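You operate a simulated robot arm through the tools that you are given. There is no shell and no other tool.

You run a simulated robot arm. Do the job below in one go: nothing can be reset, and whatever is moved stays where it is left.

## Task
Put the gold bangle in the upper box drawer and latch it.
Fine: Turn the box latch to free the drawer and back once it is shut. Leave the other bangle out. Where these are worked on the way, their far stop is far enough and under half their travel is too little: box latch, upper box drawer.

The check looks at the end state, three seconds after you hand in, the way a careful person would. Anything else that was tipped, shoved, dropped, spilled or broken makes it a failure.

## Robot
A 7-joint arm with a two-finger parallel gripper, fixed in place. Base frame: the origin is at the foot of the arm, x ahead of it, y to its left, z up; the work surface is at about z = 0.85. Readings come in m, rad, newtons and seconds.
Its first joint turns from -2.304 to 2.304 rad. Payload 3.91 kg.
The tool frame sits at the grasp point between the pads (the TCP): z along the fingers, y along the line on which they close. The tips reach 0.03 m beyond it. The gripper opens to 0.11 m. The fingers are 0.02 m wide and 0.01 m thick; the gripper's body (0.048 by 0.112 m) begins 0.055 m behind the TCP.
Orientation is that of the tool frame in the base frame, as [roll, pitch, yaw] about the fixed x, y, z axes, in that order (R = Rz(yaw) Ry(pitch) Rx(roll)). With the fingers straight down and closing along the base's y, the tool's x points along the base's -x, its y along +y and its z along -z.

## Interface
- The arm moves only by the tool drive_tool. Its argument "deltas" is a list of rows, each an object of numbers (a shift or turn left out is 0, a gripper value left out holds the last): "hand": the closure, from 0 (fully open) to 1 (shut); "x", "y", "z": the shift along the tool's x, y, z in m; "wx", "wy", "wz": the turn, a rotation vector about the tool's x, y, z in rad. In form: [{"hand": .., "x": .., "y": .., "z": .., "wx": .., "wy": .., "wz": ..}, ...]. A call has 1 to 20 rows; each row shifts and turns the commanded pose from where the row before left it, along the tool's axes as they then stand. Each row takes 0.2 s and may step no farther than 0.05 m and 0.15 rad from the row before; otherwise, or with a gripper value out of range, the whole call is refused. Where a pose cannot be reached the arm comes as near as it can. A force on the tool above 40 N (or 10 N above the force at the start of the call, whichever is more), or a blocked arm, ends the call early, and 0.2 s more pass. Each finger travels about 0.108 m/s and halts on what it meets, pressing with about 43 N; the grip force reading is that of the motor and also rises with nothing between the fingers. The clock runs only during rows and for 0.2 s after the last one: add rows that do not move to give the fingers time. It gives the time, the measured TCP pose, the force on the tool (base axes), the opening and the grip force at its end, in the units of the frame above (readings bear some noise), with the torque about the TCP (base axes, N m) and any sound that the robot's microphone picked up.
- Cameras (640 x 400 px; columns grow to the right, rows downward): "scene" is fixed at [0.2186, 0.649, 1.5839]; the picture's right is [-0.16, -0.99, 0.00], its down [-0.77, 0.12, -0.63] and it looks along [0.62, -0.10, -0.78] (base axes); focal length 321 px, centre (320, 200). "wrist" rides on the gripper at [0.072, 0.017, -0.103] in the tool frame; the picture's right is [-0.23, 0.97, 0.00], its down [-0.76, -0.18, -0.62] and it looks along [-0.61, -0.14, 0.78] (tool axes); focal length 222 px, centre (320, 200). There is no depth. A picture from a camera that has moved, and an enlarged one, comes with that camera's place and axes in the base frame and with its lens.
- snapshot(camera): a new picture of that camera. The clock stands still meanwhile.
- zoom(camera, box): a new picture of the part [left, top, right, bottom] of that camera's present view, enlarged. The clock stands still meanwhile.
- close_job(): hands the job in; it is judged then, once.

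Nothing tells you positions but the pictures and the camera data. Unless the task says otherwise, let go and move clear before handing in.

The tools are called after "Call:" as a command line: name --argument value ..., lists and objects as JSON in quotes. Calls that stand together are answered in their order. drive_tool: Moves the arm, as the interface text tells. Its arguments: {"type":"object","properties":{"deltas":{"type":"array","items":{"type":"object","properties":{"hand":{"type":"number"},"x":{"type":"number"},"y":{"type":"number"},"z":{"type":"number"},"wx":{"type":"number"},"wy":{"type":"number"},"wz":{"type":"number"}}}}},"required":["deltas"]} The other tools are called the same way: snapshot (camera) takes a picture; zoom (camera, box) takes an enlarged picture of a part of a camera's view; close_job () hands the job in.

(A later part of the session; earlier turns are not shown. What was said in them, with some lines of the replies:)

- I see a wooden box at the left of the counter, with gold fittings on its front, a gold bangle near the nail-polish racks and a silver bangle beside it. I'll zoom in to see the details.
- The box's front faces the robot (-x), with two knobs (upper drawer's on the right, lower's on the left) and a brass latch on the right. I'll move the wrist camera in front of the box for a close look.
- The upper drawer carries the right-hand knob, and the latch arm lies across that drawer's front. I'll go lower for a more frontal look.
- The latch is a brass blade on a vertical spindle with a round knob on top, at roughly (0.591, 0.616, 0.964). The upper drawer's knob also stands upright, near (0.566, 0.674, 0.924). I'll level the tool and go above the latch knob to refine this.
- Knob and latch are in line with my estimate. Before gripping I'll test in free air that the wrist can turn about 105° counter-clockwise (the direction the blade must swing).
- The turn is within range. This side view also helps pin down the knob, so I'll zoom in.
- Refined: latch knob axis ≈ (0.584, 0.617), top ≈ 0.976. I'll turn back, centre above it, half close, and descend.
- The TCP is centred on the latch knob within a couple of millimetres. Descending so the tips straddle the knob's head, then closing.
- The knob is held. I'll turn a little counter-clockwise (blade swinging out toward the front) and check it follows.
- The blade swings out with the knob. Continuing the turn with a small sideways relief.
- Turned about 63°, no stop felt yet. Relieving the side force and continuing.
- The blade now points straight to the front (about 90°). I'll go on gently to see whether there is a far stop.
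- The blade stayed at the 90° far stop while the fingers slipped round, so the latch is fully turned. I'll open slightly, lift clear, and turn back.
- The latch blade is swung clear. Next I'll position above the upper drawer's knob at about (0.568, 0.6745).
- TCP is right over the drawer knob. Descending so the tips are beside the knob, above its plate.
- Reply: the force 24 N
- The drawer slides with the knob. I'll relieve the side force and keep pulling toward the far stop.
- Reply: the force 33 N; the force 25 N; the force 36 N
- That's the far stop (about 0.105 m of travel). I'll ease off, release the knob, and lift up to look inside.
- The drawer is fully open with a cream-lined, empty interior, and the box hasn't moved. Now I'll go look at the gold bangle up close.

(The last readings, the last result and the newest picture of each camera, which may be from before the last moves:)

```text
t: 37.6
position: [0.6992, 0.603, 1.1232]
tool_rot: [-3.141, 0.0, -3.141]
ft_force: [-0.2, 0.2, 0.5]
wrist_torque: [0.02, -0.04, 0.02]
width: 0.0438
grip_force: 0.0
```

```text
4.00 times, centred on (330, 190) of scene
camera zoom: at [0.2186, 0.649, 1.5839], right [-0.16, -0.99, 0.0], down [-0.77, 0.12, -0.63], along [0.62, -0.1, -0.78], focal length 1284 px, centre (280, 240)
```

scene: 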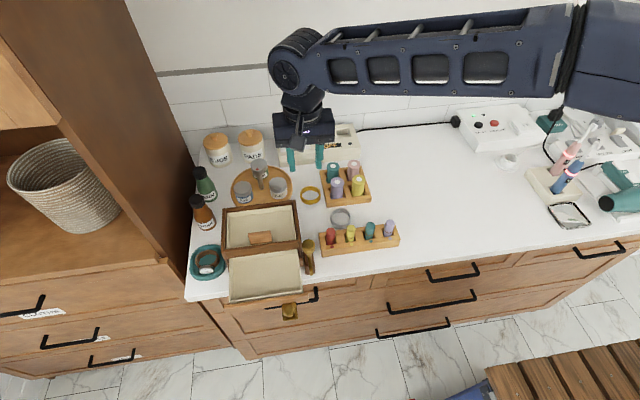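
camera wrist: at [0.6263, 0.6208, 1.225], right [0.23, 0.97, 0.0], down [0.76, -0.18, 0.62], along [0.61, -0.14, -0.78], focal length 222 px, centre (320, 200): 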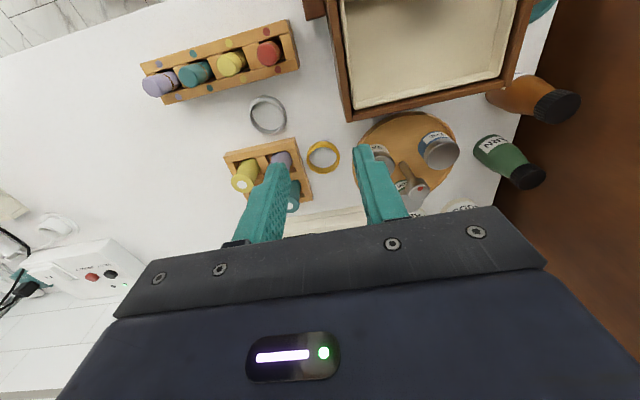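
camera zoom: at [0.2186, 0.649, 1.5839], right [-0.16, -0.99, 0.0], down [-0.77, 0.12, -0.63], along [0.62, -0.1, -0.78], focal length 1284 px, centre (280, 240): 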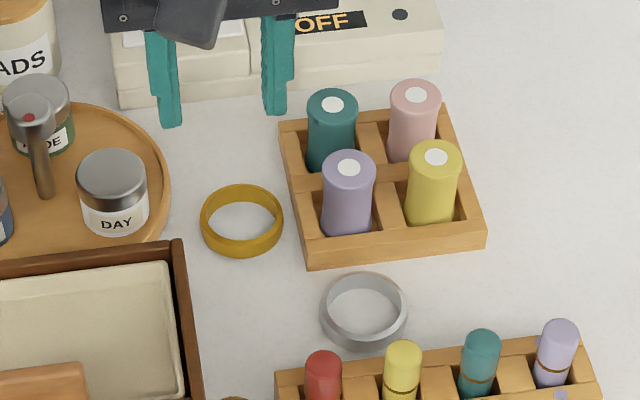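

The drawer is open wide. The gold bangle sits at about (0.816, 0.582), with a polish rack close on its right. I'll grip its front wall with the fingers closing along x (one finger inside the ring), which keeps clear of the rack.

Call:
drive_tool --deltas '[{"wz": -0.15, "hand": 0.7}, {"wz": -0.15}, {"wz": -0.15}, {"wz": -0.15}, {"wz": -0.15}, {"wz": -0.15}, {"wz": -0.15}, {"wz": -0.15}, {"wz": -0.15}, {"wz": -0.15}, {"wz": -0.071}, {"y": -0.03, "x": 0.007, "z": 0.02}, {"y": -0.03, "x": 0.007, "z": 0.02}, {"y": -0.028, "x": 0.007, "z": 0.02}, {"z": 0.03}, {"z": 0.03}, {}]'

Call:
snapshot --camera "wrist"

Call:
zoom --camera "scene" --box '[270, 140, 390, 240]'

```text
t: 41.2
position: [0.7866, 0.583, 1.0034]
tool_rot: [3.141, -0.001, -1.571]
ft_force: [0.4, -0.1, -0.4]
wrist_torque: [0.0, -0.01, -0.01]
width: 0.0333
grip_force: 0.0
```

```text
taken
camera wrist: at [0.7698, 0.5111, 1.1062], right [-0.97, 0.23, 0.0], down [0.18, 0.76, 0.62], along [0.14, 0.61, -0.78], focal length 222 px, centre (320, 200)
```

wrist: 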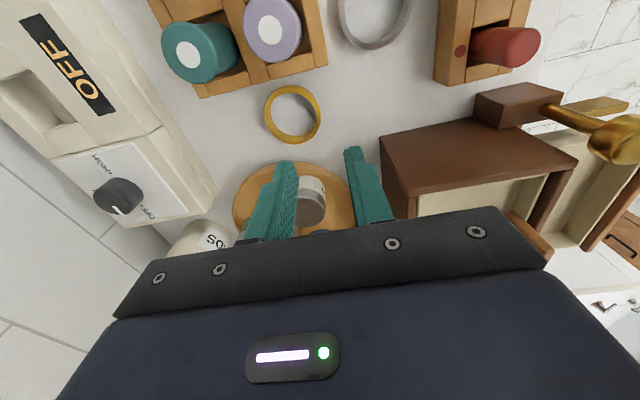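

```text
4.00 times, centred on (330, 190) of scene
camera zoom: at [0.2186, 0.649, 1.5839], right [-0.16, -0.99, 0.0], down [-0.77, 0.12, -0.63], along [0.62, -0.1, -0.78], focal length 1284 px, centre (280, 240)
```

zoom: 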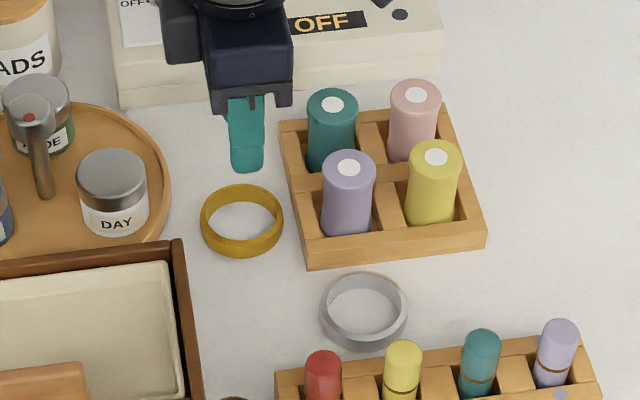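

Call:
zoom --camera "wrist" --box '[220, 60, 420, 220]'

```text
2.50 times, centred on (320, 140) of wrist
camera zoom: at [0.7698, 0.5111, 1.1062], right [-0.97, 0.23, 0.0], down [0.18, 0.76, 0.62], along [0.14, 0.61, -0.78], focal length 555 px, centre (320, 350)
```

zoom: 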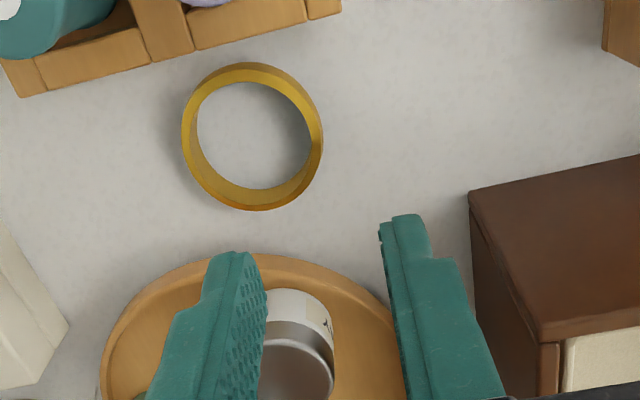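

The bangle centre is confirmed at (0.816, 0.582), front wall at x≈0.788. Descending in steps.

Call:
drive_tool --deltas '[{"y": -0.0015, "z": 0.03}, {"z": 0.03}, {"z": 0.03}, {}]'

Call:
zoom --camera "wrist" --box '[220, 60, 420, 220]'

Call:
zoom --camera "scene" --box '[270, 140, 390, 240]'

```text
t: 42.2
position: [0.7888, 0.5836, 0.9122]
tool_rot: [-3.14, 0.002, -1.571]
ft_force: [0.7, 0.5, 0.2]
wrist_torque: [-0.02, 0.01, -0.02]
width: 0.0327
grip_force: 0.0
```

```text
2.50 times, centred on (320, 140) of wrist
camera zoom: at [0.7714, 0.5112, 1.0159], right [-0.97, 0.23, 0.0], down [0.18, 0.76, 0.62], along [0.14, 0.61, -0.78], focal length 555 px, centre (320, 350)
```

zoom: 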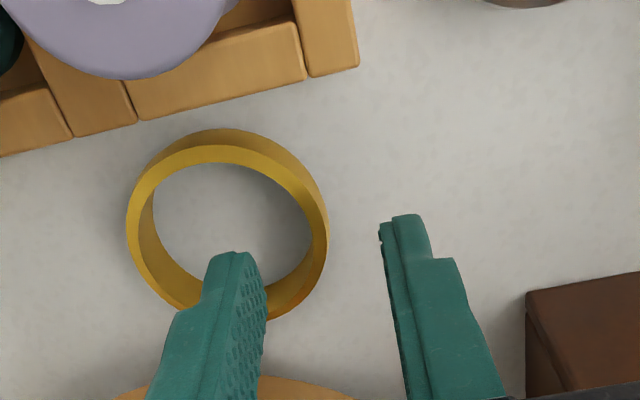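

```text
4.00 times, centred on (330, 190) of scene
camera zoom: at [0.2186, 0.649, 1.5839], right [-0.16, -0.99, 0.0], down [-0.77, 0.12, -0.63], along [0.62, -0.1, -0.78], focal length 1284 px, centre (280, 240)
```

zoom: 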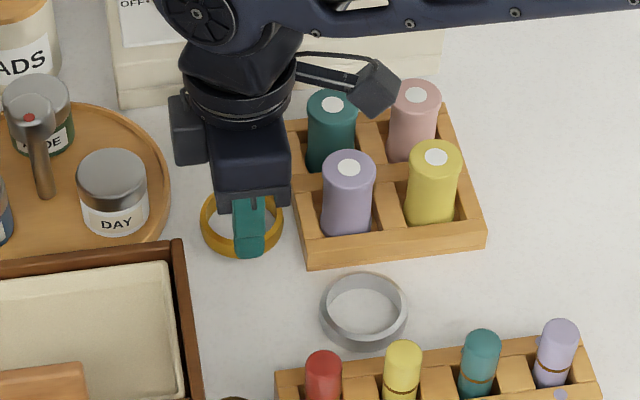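

Call:
drive_tool --deltas '[{"z": 0.015}, {"z": 0.009}, {}]'

Call:
zoom --camera "wrist" --box '[220, 60, 420, 220]'

Call:
zoom --camera "scene" --box '[290, 170, 350, 220]'

```text
t: 43.0
position: [0.7875, 0.5837, 0.8892]
tool_rot: [3.141, -0.001, -1.57]
ft_force: [0.6, 0.0, -0.5]
wrist_torque: [0.01, -0.01, 0.0]
width: 0.0329
grip_force: 0.1
```

```text
2.50 times, centred on (320, 140) of wrist
camera zoom: at [0.7713, 0.5112, 0.992], right [-0.97, 0.23, 0.0], down [0.18, 0.76, 0.62], along [0.14, 0.61, -0.78], focal length 555 px, centre (320, 350)
```

zoom: 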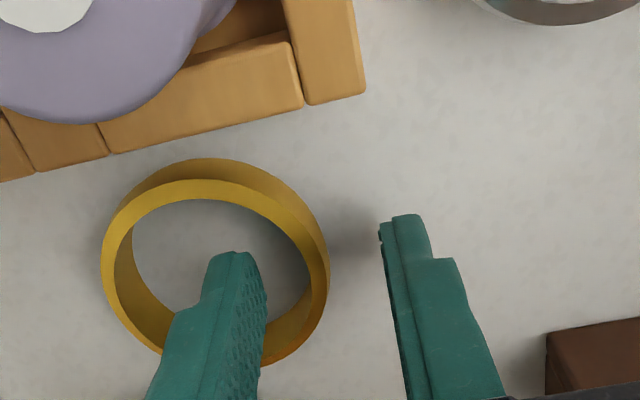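

```text
8.00 times, centred on (320, 195) of scene
camera zoom: at [0.2186, 0.649, 1.5839], right [-0.16, -0.99, 0.0], down [-0.77, 0.12, -0.63], along [0.62, -0.1, -0.78], focal length 2569 px, centre (320, 240)
```

zoom: 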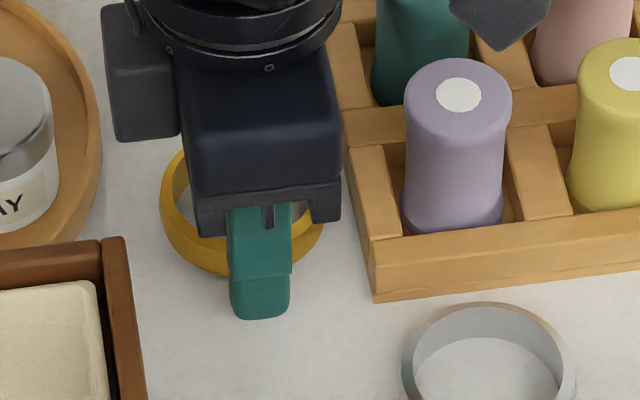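

Finger is inside the ring, the other outside. A few more millimetres down, then close.

Call:
drive_tool --deltas '[{"z": 0.004}, {"hand": 1.0}, {"hand": 1.0}, {"hand": 1.0}]'

Call:
zoom --camera "wrist" --box '[220, 60, 420, 220]'

```text
t: 44.0
position: [0.7881, 0.583, 0.8844]
tool_rot: [3.14, -0.001, -1.571]
ft_force: [0.1, -0.2, 0.7]
wrist_torque: [0.0, 0.03, 0.0]
width: 0.0008
grip_force: 40.4
```

```text
2.50 times, centred on (320, 140) of wrist
camera zoom: at [0.7714, 0.5114, 0.9881], right [-0.97, 0.23, 0.0], down [0.18, 0.76, 0.62], along [0.14, 0.61, -0.78], focal length 555 px, centre (320, 350)
```

zoom: 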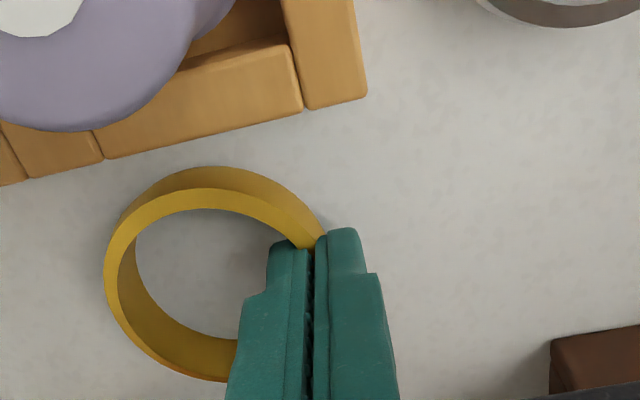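

The reading shows almost shut, so I'll lift a little and check whether the bangle comes along.

Call:
drive_tool --deltas '[{"z": -0.01}, {"z": -0.01}, {}]'

Call:
zoom --camera "wrist" --box '[220, 60, 420, 220]'

Call:
zoom --camera "scene" --box '[290, 170, 350, 220]'

```text
t: 44.8
position: [0.7899, 0.5836, 0.9057]
tool_rot: [-3.141, 0.0, -1.573]
ft_force: [-0.2, -0.3, -0.3]
wrist_torque: [0.01, -0.02, -0.01]
width: 0.0005
grip_force: 40.3
```

```text
2.50 times, centred on (320, 140) of wrist
camera zoom: at [0.7718, 0.5109, 1.0082], right [-0.97, 0.23, 0.0], down [0.18, 0.76, 0.62], along [0.14, 0.61, -0.78], focal length 555 px, centre (320, 350)
```

zoom: 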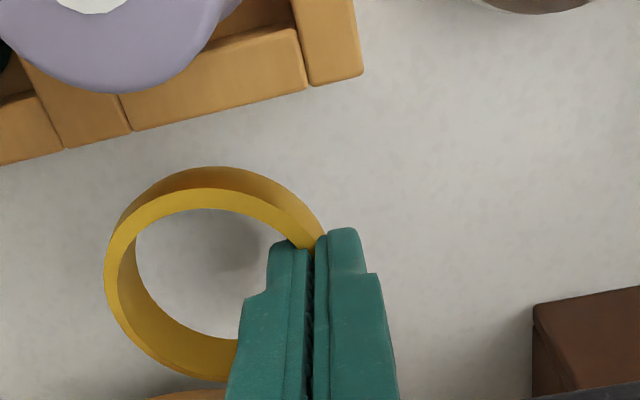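

```text
8.00 times, centred on (320, 195) of scene
camera zoom: at [0.2186, 0.649, 1.5839], right [-0.16, -0.99, 0.0], down [-0.77, 0.12, -0.63], along [0.62, -0.1, -0.78], focal length 2569 px, centre (320, 240)
```

zoom: 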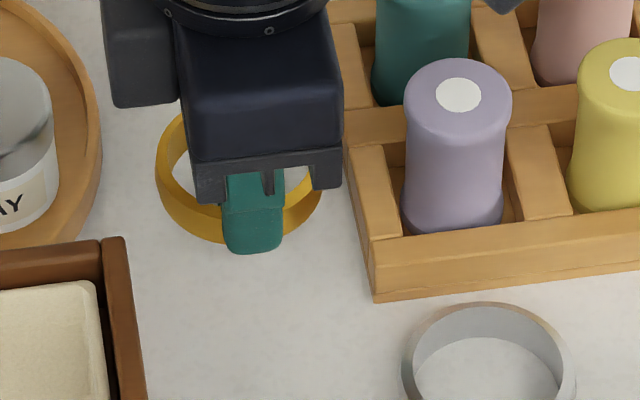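

The bangle is held and came up with the gripper. I'll lift high and carry it over the open drawer.

Call:
drive_tool --deltas '[{"z": -0.02}, {"z": -0.03}, {"z": -0.035}, {"z": -0.035}, {"z": -0.035}, {"z": -0.03}, {"z": -0.01}, {"y": 0.0319, "x": -0.0165}, {"y": 0.0319, "x": -0.0165}, {"y": 0.0319, "x": -0.0165}, {"y": 0.0319, "x": -0.0165}, {"y": 0.0319, "x": -0.0165}, {"y": 0.0319, "x": -0.0165}, {"y": 0.0319, "x": -0.0165}, {"y": 0.0319, "x": -0.0165}, {}]'

Call:
snapshot --camera "wrist"

Call:
snapshot --camera "scene"

```text
t: 48.2
position: [0.5328, 0.7148, 1.1015]
tool_rot: [-3.141, 0.0, -1.569]
ft_force: [0.0, -0.7, -0.1]
wrist_torque: [0.02, 0.05, 0.06]
width: 0.0006
grip_force: 40.8
```

```text
taken
camera wrist: at [0.5165, 0.6428, 1.2036], right [-0.97, 0.23, 0.0], down [0.18, 0.76, 0.62], along [0.14, 0.61, -0.78], focal length 222 px, centre (320, 200)
```

wrist: 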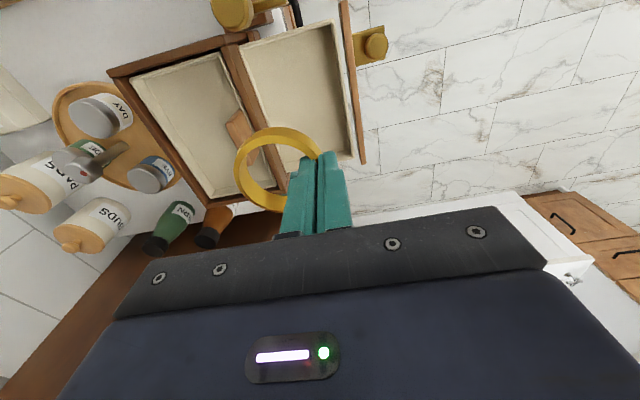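

```text
taken
```

scene: 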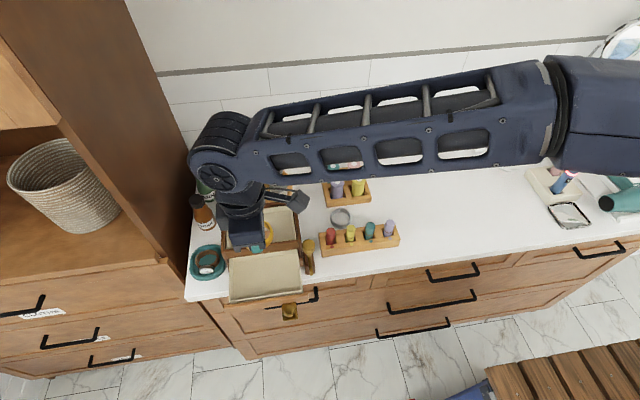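

Call:
zoom --camera "wrist" --box '[190, 0, 400, 220]'

```text
1.82 times, centred on (295, 110) of wrist
camera zoom: at [0.5165, 0.6428, 1.2036], right [-0.97, 0.23, 0.0], down [0.18, 0.76, 0.62], along [0.14, 0.61, -0.78], focal length 404 px, centre (366, 364)
```

zoom: 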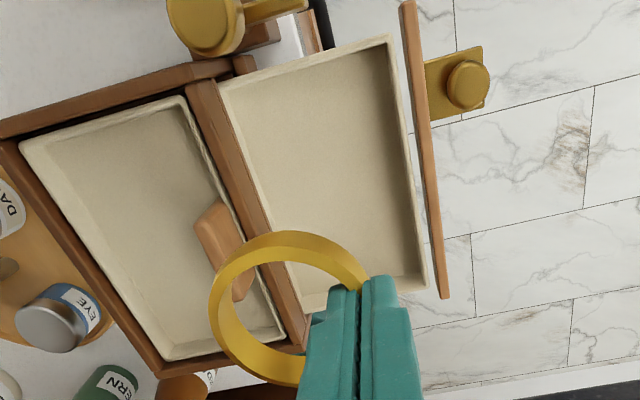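

Position matches the drawer's interior (x ≈ 0.51–0.60). Small shift then descend partway.

Call:
drive_tool --deltas '[{"y": -0.003, "z": 0.03}, {"z": 0.04}, {"z": 0.04}, {"z": 0.02}, {}]'

Call:
zoom --camera "wrist" --box '[190, 0, 400, 220]'

Call:
zoom --camera "scene" --box '[210, 210, 310, 310]'

```text
t: 49.4
position: [0.5345, 0.7152, 0.9697]
tool_rot: [3.142, 0.0, -1.57]
ft_force: [-0.1, -0.1, -0.3]
wrist_torque: [0.0, -0.01, 0.0]
width: 0.0008
grip_force: 40.5
```

```text
1.82 times, centred on (295, 110) of wrist
camera zoom: at [0.5188, 0.643, 1.073], right [-0.97, 0.23, 0.0], down [0.18, 0.76, 0.62], along [0.14, 0.61, -0.78], focal length 404 px, centre (366, 364)
```

zoom: 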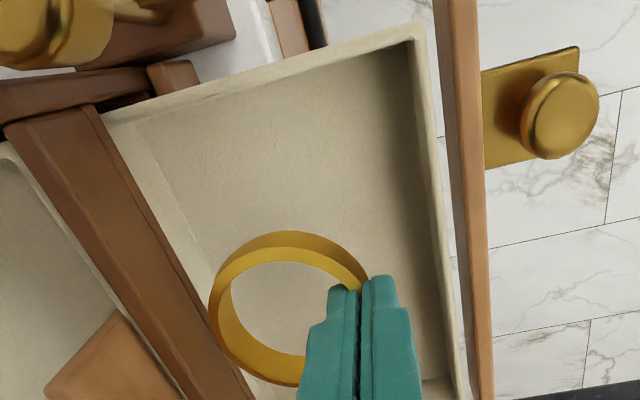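

```text
4.00 times, centred on (260, 260) of scene
camera zoom: at [0.2186, 0.649, 1.5839], right [-0.16, -0.99, 0.0], down [-0.77, 0.12, -0.63], along [0.62, -0.1, -0.78], focal length 1284 px, centre (560, -40)
```

zoom: 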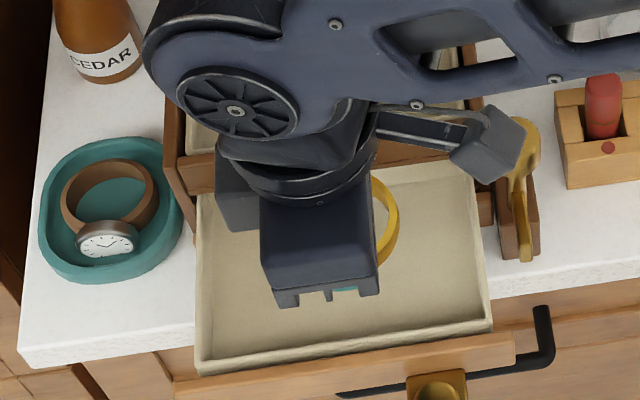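

There's about 1 cm margin on either side; shifting 3.5 mm toward the front, then lowering gently until it touches.

Call:
drive_tool --deltas '[{"y": 0.0035}, {"z": 0.012}, {"z": 0.01}, {}]'

Call:
zoom --camera "wrist" --box '[190, 0, 400, 220]'

```text
t: 50.4
position: [0.5313, 0.7145, 0.9485]
tool_rot: [-3.141, 0.0, -1.571]
ft_force: [-0.5, -0.6, -0.2]
wrist_torque: [0.01, 0.01, 0.02]
width: 0.0004
grip_force: 40.7
```

```text
1.82 times, centred on (295, 110) of wrist
camera zoom: at [0.5158, 0.6427, 1.0511], right [-0.97, 0.23, 0.0], down [0.18, 0.76, 0.62], along [0.14, 0.61, -0.78], focal length 404 px, centre (366, 364)
```

zoom: 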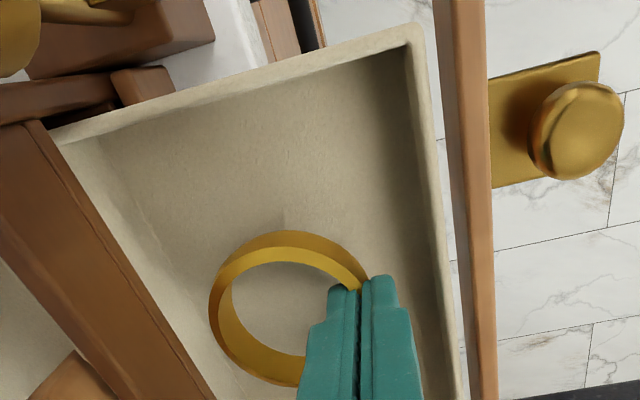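

Call:
drive_tool --deltas '[{"z": 0.003}, {"z": 0.003}, {"z": 0.002}]'

Call:
zoom --camera "wrist" --box '[190, 0, 400, 220]'

```text
t: 51.2
position: [0.5319, 0.7148, 0.9393]
tool_rot: [-3.141, -0.001, -1.573]
ft_force: [-0.1, 0.8, -0.3]
wrist_torque: [-0.01, 0.02, -0.04]
width: 0.0008
grip_force: 40.8
```

```text
1.82 times, centred on (295, 110) of wrist
camera zoom: at [0.516, 0.6427, 1.0429], right [-0.97, 0.23, 0.0], down [0.18, 0.76, 0.62], along [0.14, 0.61, -0.78], focal length 404 px, centre (366, 364)
```

zoom: 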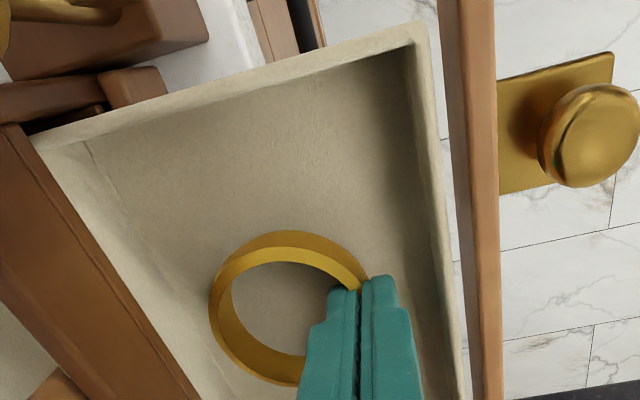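

Call:
drive_tool --deltas '[{"z": 0.002}, {"z": 0.002}, {"z": 0.001}]'

Call:
drive_tool --deltas '[{"z": 0.0015}, {"z": 0.0015}]'

Call:
zoom --camera "wrist" --box '[190, 0, 400, 220]'

```text
t: 52.0
position: [0.5316, 0.7154, 0.9367]
tool_rot: [-3.141, 0.002, -1.571]
ft_force: [0.5, -5.0, 13.8]
wrist_torque: [-0.28, -0.07, -0.02]
width: 0.0001
grip_force: 40.9
```

```text
t: 52.6
position: [0.533, 0.7149, 0.9333]
tool_rot: [-3.14, 0.004, -1.572]
ft_force: [1.3, 2.0, 26.9]
wrist_torque: [0.1, -0.12, -0.03]
width: 0.0008
grip_force: 40.7
```

```text
1.82 times, centred on (295, 110) of wrist
camera zoom: at [0.5157, 0.6427, 1.0363], right [-0.97, 0.23, 0.0], down [0.18, 0.76, 0.63], along [0.14, 0.61, -0.78], focal length 404 px, centre (366, 364)
```

zoom: 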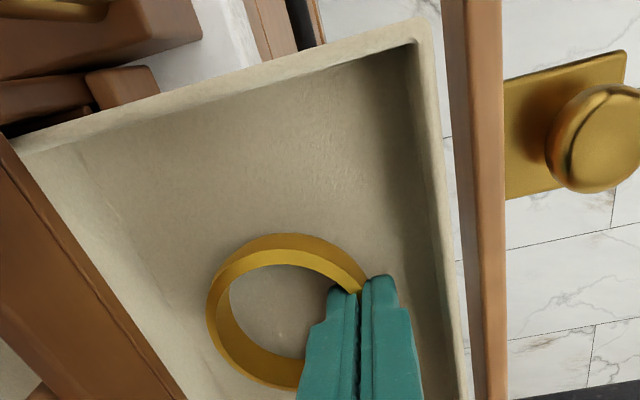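

It's on the drawer floor. Easing back up, opening slightly, and lifting straight out.

Call:
drive_tool --deltas '[{"z": -0.0025}, {"hand": 0.87}, {"hand": 0.87}, {}]'

Call:
zoom --camera "wrist" --box '[190, 0, 400, 220]'

```text
t: 53.6
position: [0.533, 0.7146, 0.9343]
tool_rot: [3.141, -0.001, -1.57]
ft_force: [-0.5, -0.1, -0.3]
wrist_torque: [-0.01, 0.02, 0.02]
width: 0.0142
grip_force: 0.1
```

```text
1.82 times, centred on (295, 110) of wrist
camera zoom: at [0.5163, 0.6427, 1.0369], right [-0.97, 0.23, 0.0], down [0.18, 0.76, 0.62], along [0.14, 0.61, -0.78], focal length 404 px, centre (366, 364)
```

zoom: 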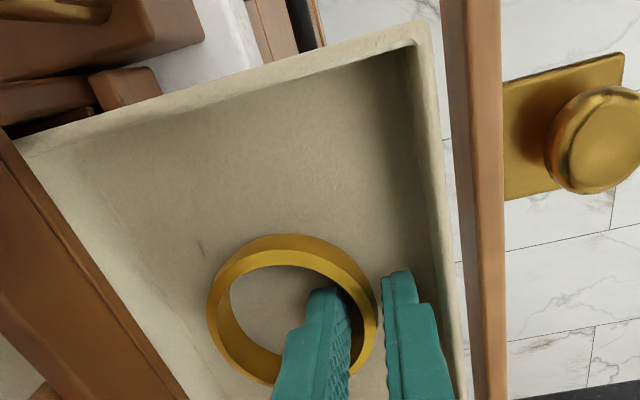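

Call:
drive_tool --deltas '[{"z": -0.006}, {"z": -0.006}, {"z": -0.006}, {}]'

Call:
zoom --camera "wrist" --box '[190, 0, 400, 220]'

```text
t: 54.6
position: [0.5336, 0.7156, 0.9528]
tool_rot: [-3.141, 0.001, -1.572]
ft_force: [0.2, 0.3, 0.0]
wrist_torque: [0.0, 0.02, 0.02]
width: 0.0144
grip_force: 0.3
```

```text
1.82 times, centred on (295, 110) of wrist
camera zoom: at [0.5162, 0.6428, 1.0555], right [-0.97, 0.23, 0.0], down [0.18, 0.76, 0.62], along [0.14, 0.61, -0.78], focal length 404 px, centre (366, 364)
```

zoom: 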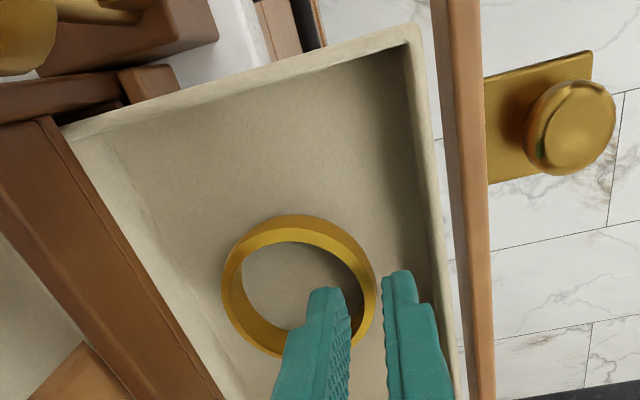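

The bangle rests flat in the drawer. I'll lift away, turn back, and go above the drawer knob.

Call:
drive_tool --deltas '[{"z": -0.03}, {"z": -0.04}, {"z": -0.04}, {"z": -0.03}, {"wz": 0.15, "hand": 0.62}, {"wz": 0.15}, {"wz": 0.15}, {"wz": 0.15}, {"wz": 0.15}, {"wz": 0.15}, {"wz": 0.15}, {"wz": 0.15}, {"wz": 0.15}, {"wz": 0.15}, {"wz": 0.071}, {"x": 0.036, "y": -0.02}, {"x": 0.0366, "y": -0.0205}, {"z": 0.04}, {"z": 0.04}, {}]'

Call:
snapshot --camera "wrist"

Call:
zoom --camera "wrist" --box '[200, 0, 460, 200]'

Call:
snapshot --camera "scene"

```text
t: 58.8
position: [0.4597, 0.6744, 1.0124]
tool_rot: [3.141, 0.0, 3.142]
ft_force: [0.8, 0.6, -0.2]
wrist_torque: [-0.01, -0.02, 0.0]
width: 0.0418
grip_force: 0.2
```

```text
taken
camera wrist: at [0.3877, 0.6915, 1.1156], right [0.23, 0.97, 0.0], down [0.76, -0.18, 0.62], along [0.61, -0.14, -0.78], focal length 222 px, centre (320, 200)
```

wrist: 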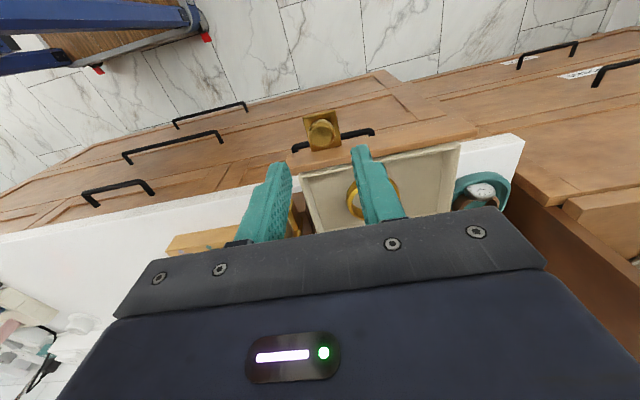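

```text
2.00 times, centred on (330, 100) of wrist
camera zoom: at [0.3877, 0.6915, 1.1156], right [0.23, 0.97, 0.0], down [0.76, -0.18, 0.62], along [0.61, -0.14, -0.78], focal length 444 px, centre (300, 400)
```

zoom: 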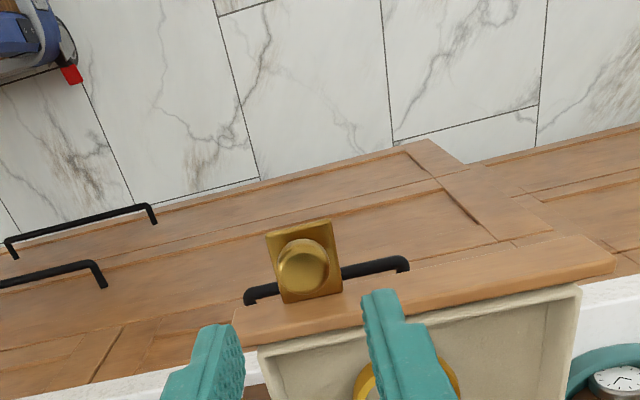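

```text
taken
```

scene: 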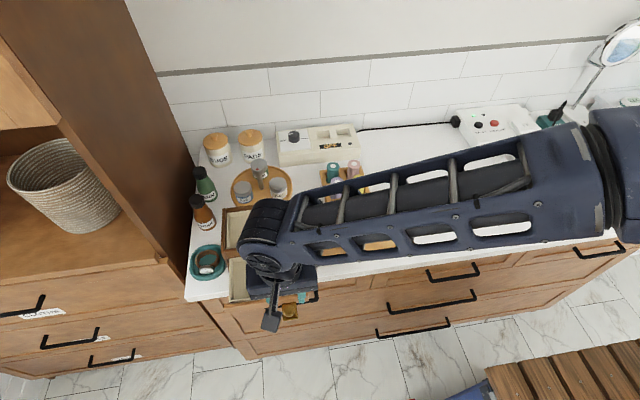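

The knob is centred below. Descend and grip it.

Call:
drive_tool --deltas '[{"z": 0.03}, {"z": 0.025}, {"z": 0.0145}, {}, {"hand": 0.9}, {"hand": 0.9}, {"hand": 0.9}]'

```text
t: 60.4
position: [0.4588, 0.6757, 0.9427]
tool_rot: [3.141, 0.0, -3.141]
ft_force: [0.0, 11.5, -3.6]
wrist_torque: [0.3, -0.15, 0.06]
width: 0.0237
grip_force: 44.9
```

Call:
drive_tool --deltas '[{"x": -0.008, "y": 0.0005}, {"x": -0.01}, {"x": -0.01}, {"x": -0.01}, {"x": -0.01}, {}]'

Call:
zoom --camera "scene" --box '[180, 180, 340, 320]'

```text
t: 61.8
position: [0.5086, 0.6742, 0.9437]
tool_rot: [3.141, 0.0, -3.141]
ft_force: [1.2, 13.3, 1.6]
wrist_torque: [0.35, -0.13, 0.07]
width: 0.0233
grip_force: 45.0
```

```text
2.86 times, centred on (260, 250) of scene
camera zoom: at [0.2186, 0.649, 1.5839], right [-0.16, -0.99, 0.0], down [-0.77, 0.12, -0.63], along [0.62, -0.1, -0.78], focal length 918 px, centre (491, 57)
```

zoom: 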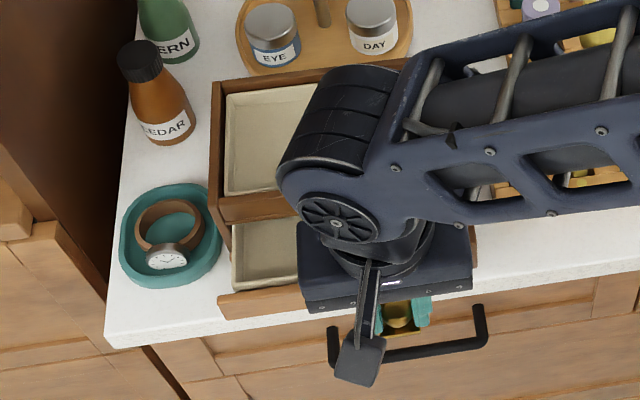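

Call:
drive_tool --deltas '[{"x": -0.01, "y": 0.0005}, {"x": -0.01}, {"x": -0.01}, {"x": -0.01}, {"x": -0.008}, {}]'

Call:
drive_tool --deltas '[{"x": -0.004}, {"x": -0.003}, {"x": -0.002}, {}]'

Call:
zoom --camera "scene" --box '[180, 180, 340, 300]'

```text
t: 63.2
position: [0.5567, 0.6754, 0.9432]
tool_rot: [-3.141, 0.0, -3.14]
ft_force: [0.2, 4.6, 8.4]
wrist_torque: [0.04, 0.14, 0.06]
width: 0.0236
grip_force: 45.4
```

```text
t: 64.2
position: [0.5647, 0.6749, 0.944]
tool_rot: [3.141, -0.001, -3.141]
ft_force: [-5.4, -1.3, 6.0]
wrist_torque: [-0.03, -0.06, -0.01]
width: 0.0233
grip_force: 44.8
```

```text
3.33 times, centred on (260, 240) of scene
camera zoom: at [0.2186, 0.649, 1.5839], right [-0.16, -0.99, 0.0], down [-0.77, 0.12, -0.63], along [0.62, -0.1, -0.78], focal length 1070 px, centre (520, 67)
```

zoom: 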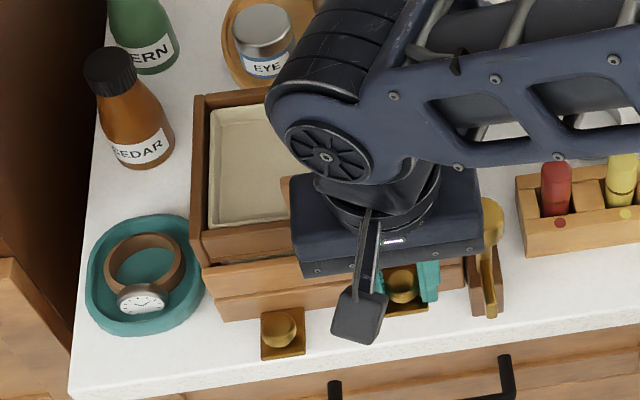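

Call:
drive_tool --deltas '[{"x": -0.002}, {"x": -0.0015}, {}]'

```text
t: 64.9
position: [0.5653, 0.6757, 0.9433]
tool_rot: [-3.138, -0.006, -3.138]
ft_force: [-9.6, -10.5, 9.4]
wrist_torque: [-0.32, 0.3, -0.01]
width: 0.0232
grip_force: 45.2
stopped in row 3: the force on the tool passed its limit at 40 N (the readings are from after the stop); the commanded pose is now the measured one
```

The drawer is shut against its stop (back at the starting position). Releasing, lifting and looking.

Call:
drive_tool --deltas '[{"hand": 0.62}, {"hand": 0.62}, {"z": -0.02}, {"z": -0.04}, {"z": -0.04}, {"z": -0.04}, {"y": -0.03, "x": -0.008}, {"y": -0.0295, "x": -0.009}, {}]'

Call:
snapshot --camera "wrist"

Call:
zoom --camera "wrist" --box '[200, 0, 460, 200]'

Call:
zoom --camera "scene" --box '[180, 180, 340, 300]'

```text
t: 66.9
position: [0.5836, 0.6164, 1.0826]
tool_rot: [-3.139, -0.004, -3.137]
ft_force: [0.1, -0.6, 0.0]
wrist_torque: [-0.01, 0.0, 0.02]
width: 0.0416
grip_force: 0.1
```

```text
taken
camera wrist: at [0.5121, 0.6345, 1.1849], right [0.22, 0.97, 0.0], down [0.76, -0.17, 0.62], along [0.6, -0.14, -0.78], focal length 222 px, centre (320, 200)
```

wrist: 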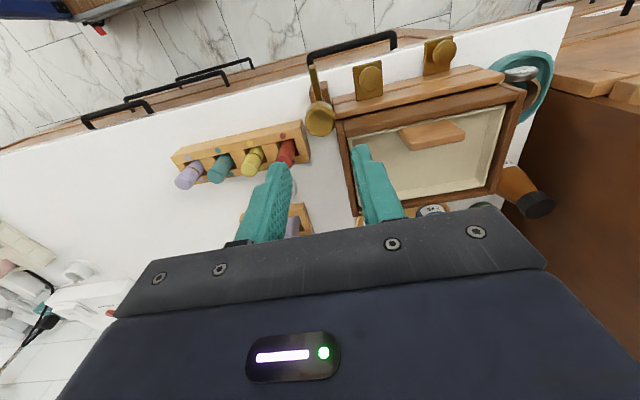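

```text
2.00 times, centred on (330, 100) of wrist
camera zoom: at [0.5121, 0.6345, 1.1849], right [0.22, 0.97, 0.0], down [0.76, -0.17, 0.62], along [0.6, -0.14, -0.78], focal length 444 px, centre (300, 400)
```

zoom: 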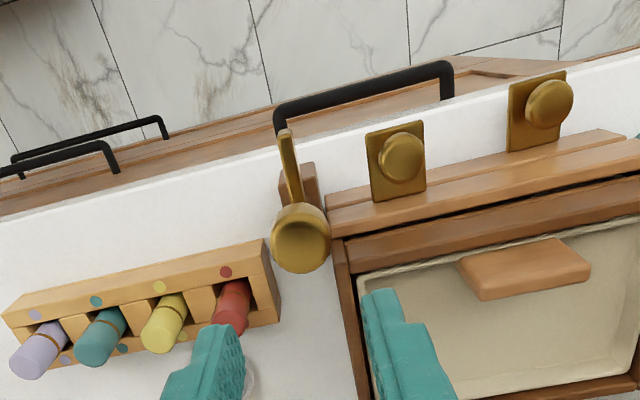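

```text
3.33 times, centred on (260, 240) of scene
camera zoom: at [0.2186, 0.649, 1.5839], right [-0.16, -0.99, 0.0], down [-0.77, 0.12, -0.63], along [0.62, -0.1, -0.78], focal length 1070 px, centre (520, 67)
```

zoom: 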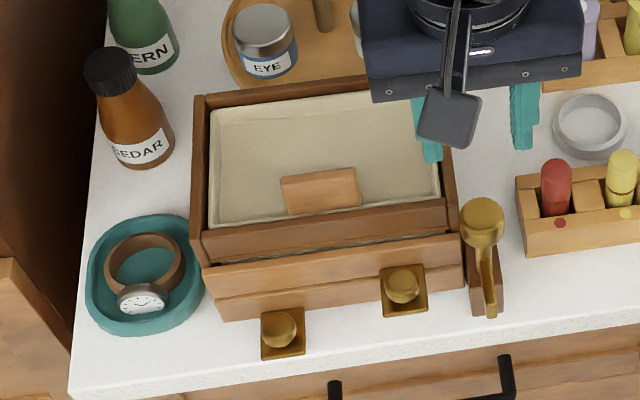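

The drawer is closed exactly as before. Now I'll turn the wrist, descend on the latch knob and grip it to swing the blade back.

Call:
drive_tool --deltas '[{"wz": -0.15}, {"wz": -0.15}, {"wz": -0.15}, {"wz": -0.15}, {"wz": -0.15}, {"wz": -0.15}, {"wz": -0.15}, {"wz": -0.15}, {"wz": -0.15}, {"wz": -0.15}, {"wz": -0.12}, {}, {"z": 0.03}, {"z": 0.03}, {}]'

Call:
zoom --camera "wrist" --box '[200, 0, 460, 200]'

```text
t: 70.1
position: [0.582, 0.6171, 1.0235]
tool_rot: [3.137, -0.001, -1.518]
ft_force: [-0.1, 0.4, -0.4]
wrist_torque: [0.0, 0.02, -0.01]
width: 0.0415
grip_force: 0.1
```

```text
2.00 times, centred on (330, 100) of wrist
camera zoom: at [0.5701, 0.5441, 1.1257], right [-0.98, 0.18, 0.0], down [0.14, 0.77, 0.62], along [0.11, 0.61, -0.78], focal length 444 px, centre (300, 400)
```

zoom: 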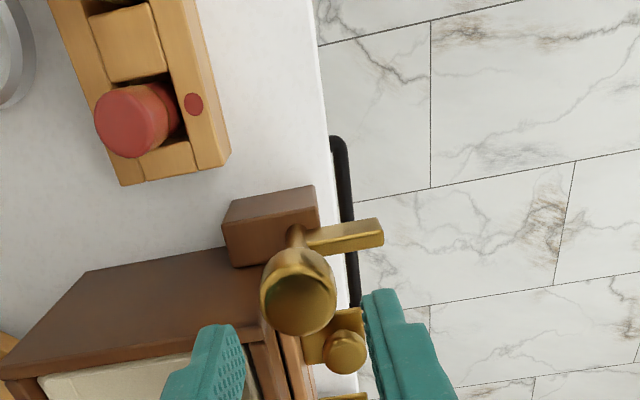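

Call:
drive_tool --deltas '[{"x": 0.001, "z": 0.02}, {"z": 0.018}, {}, {"hand": 0.8}, {"hand": 0.8}, {"hand": 0.8}]'

Call:
drive_tool --deltas '[{"wz": 0.1}, {"wz": 0.1}, {"wz": 0.1}, {"wz": 0.1}]'

Call:
zoom --camera "scene" --box '[240, 200, 340, 290]'

```text
t: 71.5
position: [0.5839, 0.6159, 0.9852]
tool_rot: [3.138, -0.002, -1.52]
ft_force: [2.7, 2.1, -0.6]
wrist_torque: [0.23, -0.75, -0.02]
width: 0.0294
grip_force: 44.8
```

```text
t: 72.5
position: [0.582, 0.6167, 0.9853]
tool_rot: [3.138, -0.001, -1.922]
ft_force: [1.8, 12.3, 5.2]
wrist_torque: [0.88, -0.85, 0.0]
width: 0.0295
grip_force: 45.3
```

```text
4.44 times, centred on (290, 245) of scene
camera zoom: at [0.2186, 0.649, 1.5839], right [-0.16, -0.99, 0.0], down [-0.77, 0.12, -0.63], along [0.62, -0.1, -0.78], focal length 1427 px, centre (453, 0)
```

zoom: 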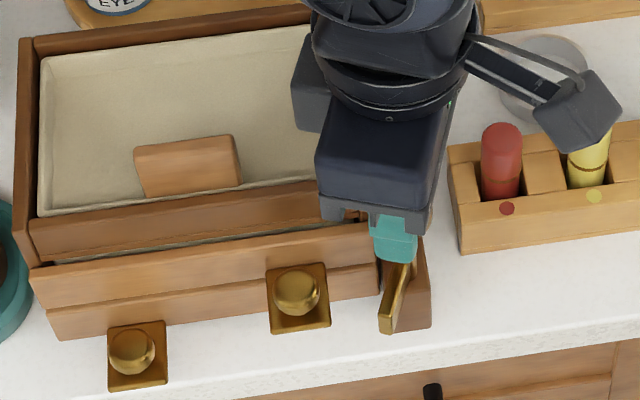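

The blade is swinging back. Continuing.

Call:
drive_tool --deltas '[{"wz": 0.1}, {"wz": 0.1}, {"wz": 0.1}, {"wz": 0.1}]'

Call:
drive_tool --deltas '[{"wz": 0.1}, {"wz": 0.1}, {"wz": 0.1}, {"wz": 0.1}]'

Call:
zoom --camera "scene" --box '[240, 200, 340, 290]'

```text
t: 73.5
position: [0.5839, 0.6158, 0.9849]
tool_rot: [3.139, -0.004, -2.32]
ft_force: [-0.8, 22.4, 14.0]
wrist_torque: [-0.03, -0.27, 0.03]
width: 0.0295
grip_force: 45.3
```

```text
t: 74.5
position: [0.5816, 0.617, 0.9859]
tool_rot: [-3.14, -0.003, -2.721]
ft_force: [-1.6, 31.9, 17.3]
wrist_torque: [0.36, 0.03, 0.02]
width: 0.0298
grip_force: 45.3
```

```text
4.44 times, centred on (290, 245) of scene
camera zoom: at [0.2186, 0.649, 1.5839], right [-0.16, -0.99, 0.0], down [-0.77, 0.12, -0.63], along [0.62, -0.1, -0.78], focal length 1427 px, centre (453, 0)
```

zoom: 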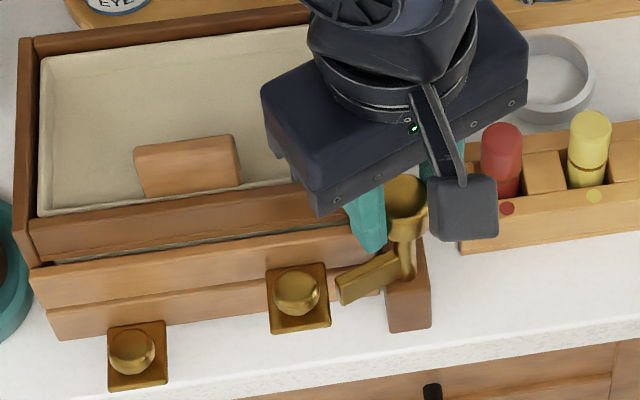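

Call:
drive_tool --deltas '[{"x": -0.0006, "y": 0.0013, "z": -0.0008}, {"wz": 0.1}, {"wz": 0.1}, {"wz": 0.1}, {"wz": 0.1}]'

Call:
zoom --camera "scene" --box '[240, 200, 340, 290]'

Call:
zoom --camera "wrist" --box '[200, 0, 460, 200]'

```text
t: 75.7
position: [0.583, 0.6166, 0.9852]
tool_rot: [-3.136, -0.004, -3.12]
ft_force: [-9.2, 14.9, 4.7]
wrist_torque: [0.94, 0.04, 0.46]
width: 0.0295
grip_force: 45.0
```

```text
4.44 times, centred on (290, 245) of scene
camera zoom: at [0.2186, 0.649, 1.5839], right [-0.16, -0.99, 0.0], down [-0.77, 0.12, -0.63], along [0.62, -0.1, -0.78], focal length 1427 px, centre (453, 0)
```

zoom: 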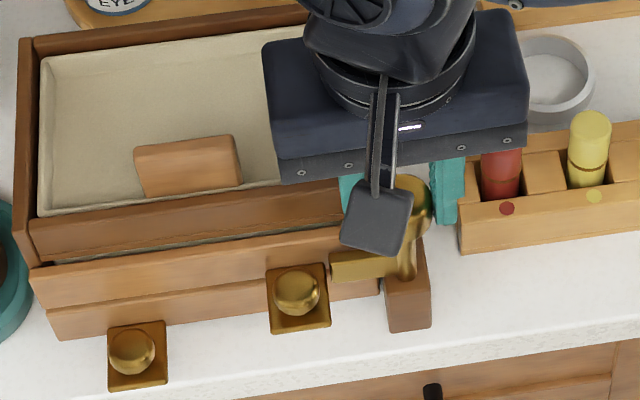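

```text
2.00 times, centred on (330, 100) of wrist
camera zoom: at [0.5104, 0.6331, 1.0878], right [0.21, 0.98, 0.0], down [0.77, -0.16, 0.62], along [0.61, -0.13, -0.78], focal length 444 px, centre (300, 400)
```

zoom: 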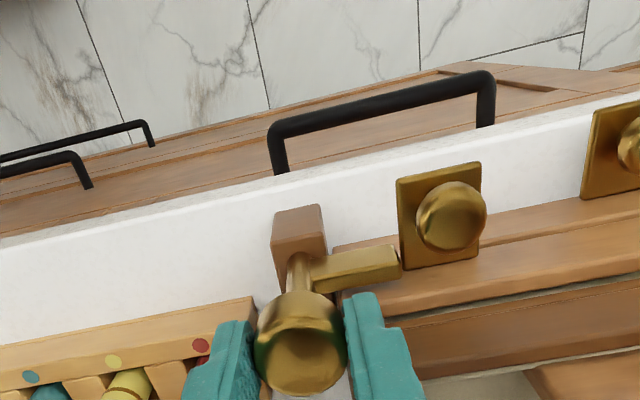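

Torque now shows the latch at its closed stop and the blade lies across the drawer as at the start. A small nudge to seat it, then release and lift away.

Call:
drive_tool --deltas '[{"wz": 0.04}, {}, {"hand": 0.62}, {"hand": 0.62}, {"z": -0.02}, {"z": -0.04}, {"z": -0.05}, {"z": -0.05}, {}]'

Call:
zoom --camera "wrist" --box '[200, 0, 460, 200]'

Call:
zoom --camera "scene" --box '[180, 180, 340, 300]'

```text
t: 77.7
position: [0.5853, 0.6167, 1.145]
tool_rot: [-3.138, -0.004, 3.124]
ft_force: [-0.4, 0.1, -0.8]
wrist_torque: [-0.03, -0.04, 0.03]
width: 0.0417
grip_force: 0.1
```

```text
2.00 times, centred on (330, 100) of wrist
camera zoom: at [0.5136, 0.6361, 1.2477], right [0.24, 0.97, 0.0], down [0.76, -0.19, 0.62], along [0.6, -0.15, -0.78], focal length 444 px, centre (300, 400)
```

zoom: 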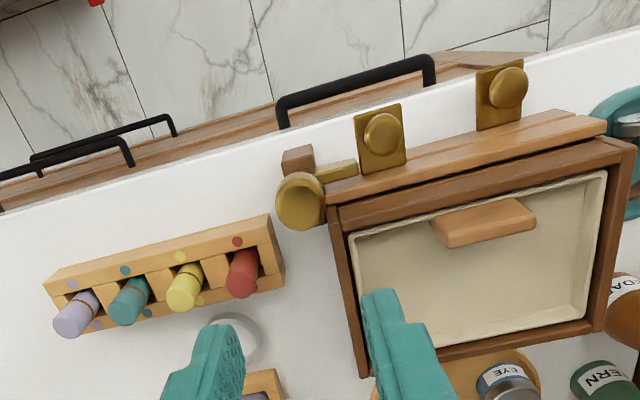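

```text
3.33 times, centred on (260, 240) of scene
camera zoom: at [0.2186, 0.649, 1.5839], right [-0.16, -0.99, 0.0], down [-0.77, 0.12, -0.63], along [0.62, -0.1, -0.78], focal length 1070 px, centre (520, 67)
```

zoom: 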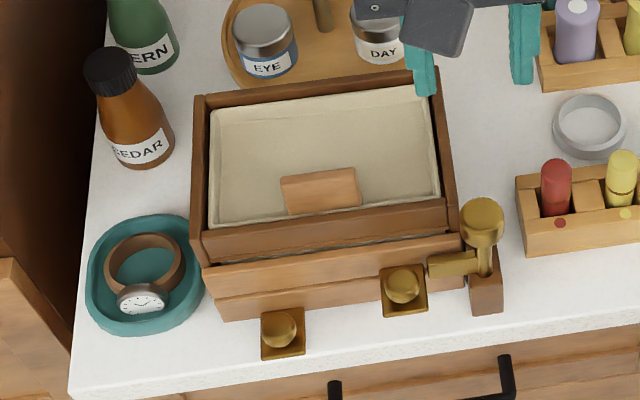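

The latch and drawer look just as at the start, with the bangle inside. I'll move the arm up and away and make a final check.

Call:
drive_tool --deltas '[{"z": -0.04}, {"z": -0.04}, {"y": -0.045}, {"y": -0.045}, {"y": -0.045}, {"y": -0.045}, {}]'

Call:
snapshot --camera "scene"

Call:
zoom --camera "scene" --box '[180, 120, 420, 300]'

```text
t: 79.3
position: [0.5783, 0.4363, 1.2263]
tool_rot: [-3.139, -0.003, 3.124]
ft_force: [0.0, -0.5, -0.3]
wrist_torque: [-0.01, 0.02, -0.02]
width: 0.0417
grip_force: 0.0
```

```text
taken
```

scene: 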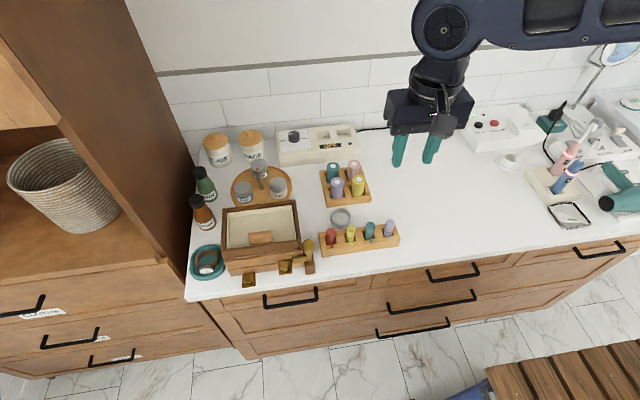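

```text
2.22 times, centred on (300, 210) of scene
camera zoom: at [0.2186, 0.649, 1.5839], right [-0.16, -0.99, 0.0], down [-0.77, 0.12, -0.63], along [0.62, -0.1, -0.78], focal length 714 px, centre (364, 178)
```

zoom: 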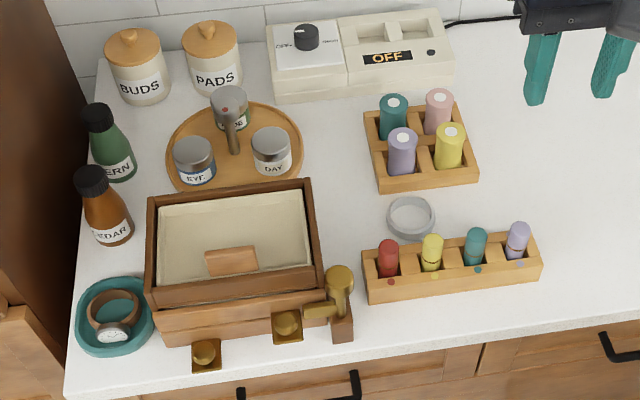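

Everything is as wanted: the gold bangle is in the shut, latched upper drawer, the silver bangle is still out, nothing else has moved, and the arm is clear. Handing in.

Call:
close_job

```text
The job is handed in.
```

The gold bangle is in the upper box drawer, the drawer is shut, and the latch is turned back across it. I've handed the job in.

- **Latch:** I turned it about 90° to its far stop to free the drawer, then back to its closed stop after shutting it.
- **Drawer:** I pulled it out about 0.105 m to its far stop and set the bangle flat on the drawer floor. I then pushed it back until it met its stop.
- **Everything else:** the silver bangle is still out on the counter. In the final picture nothing else looks moved, and the arm is clear of the box.
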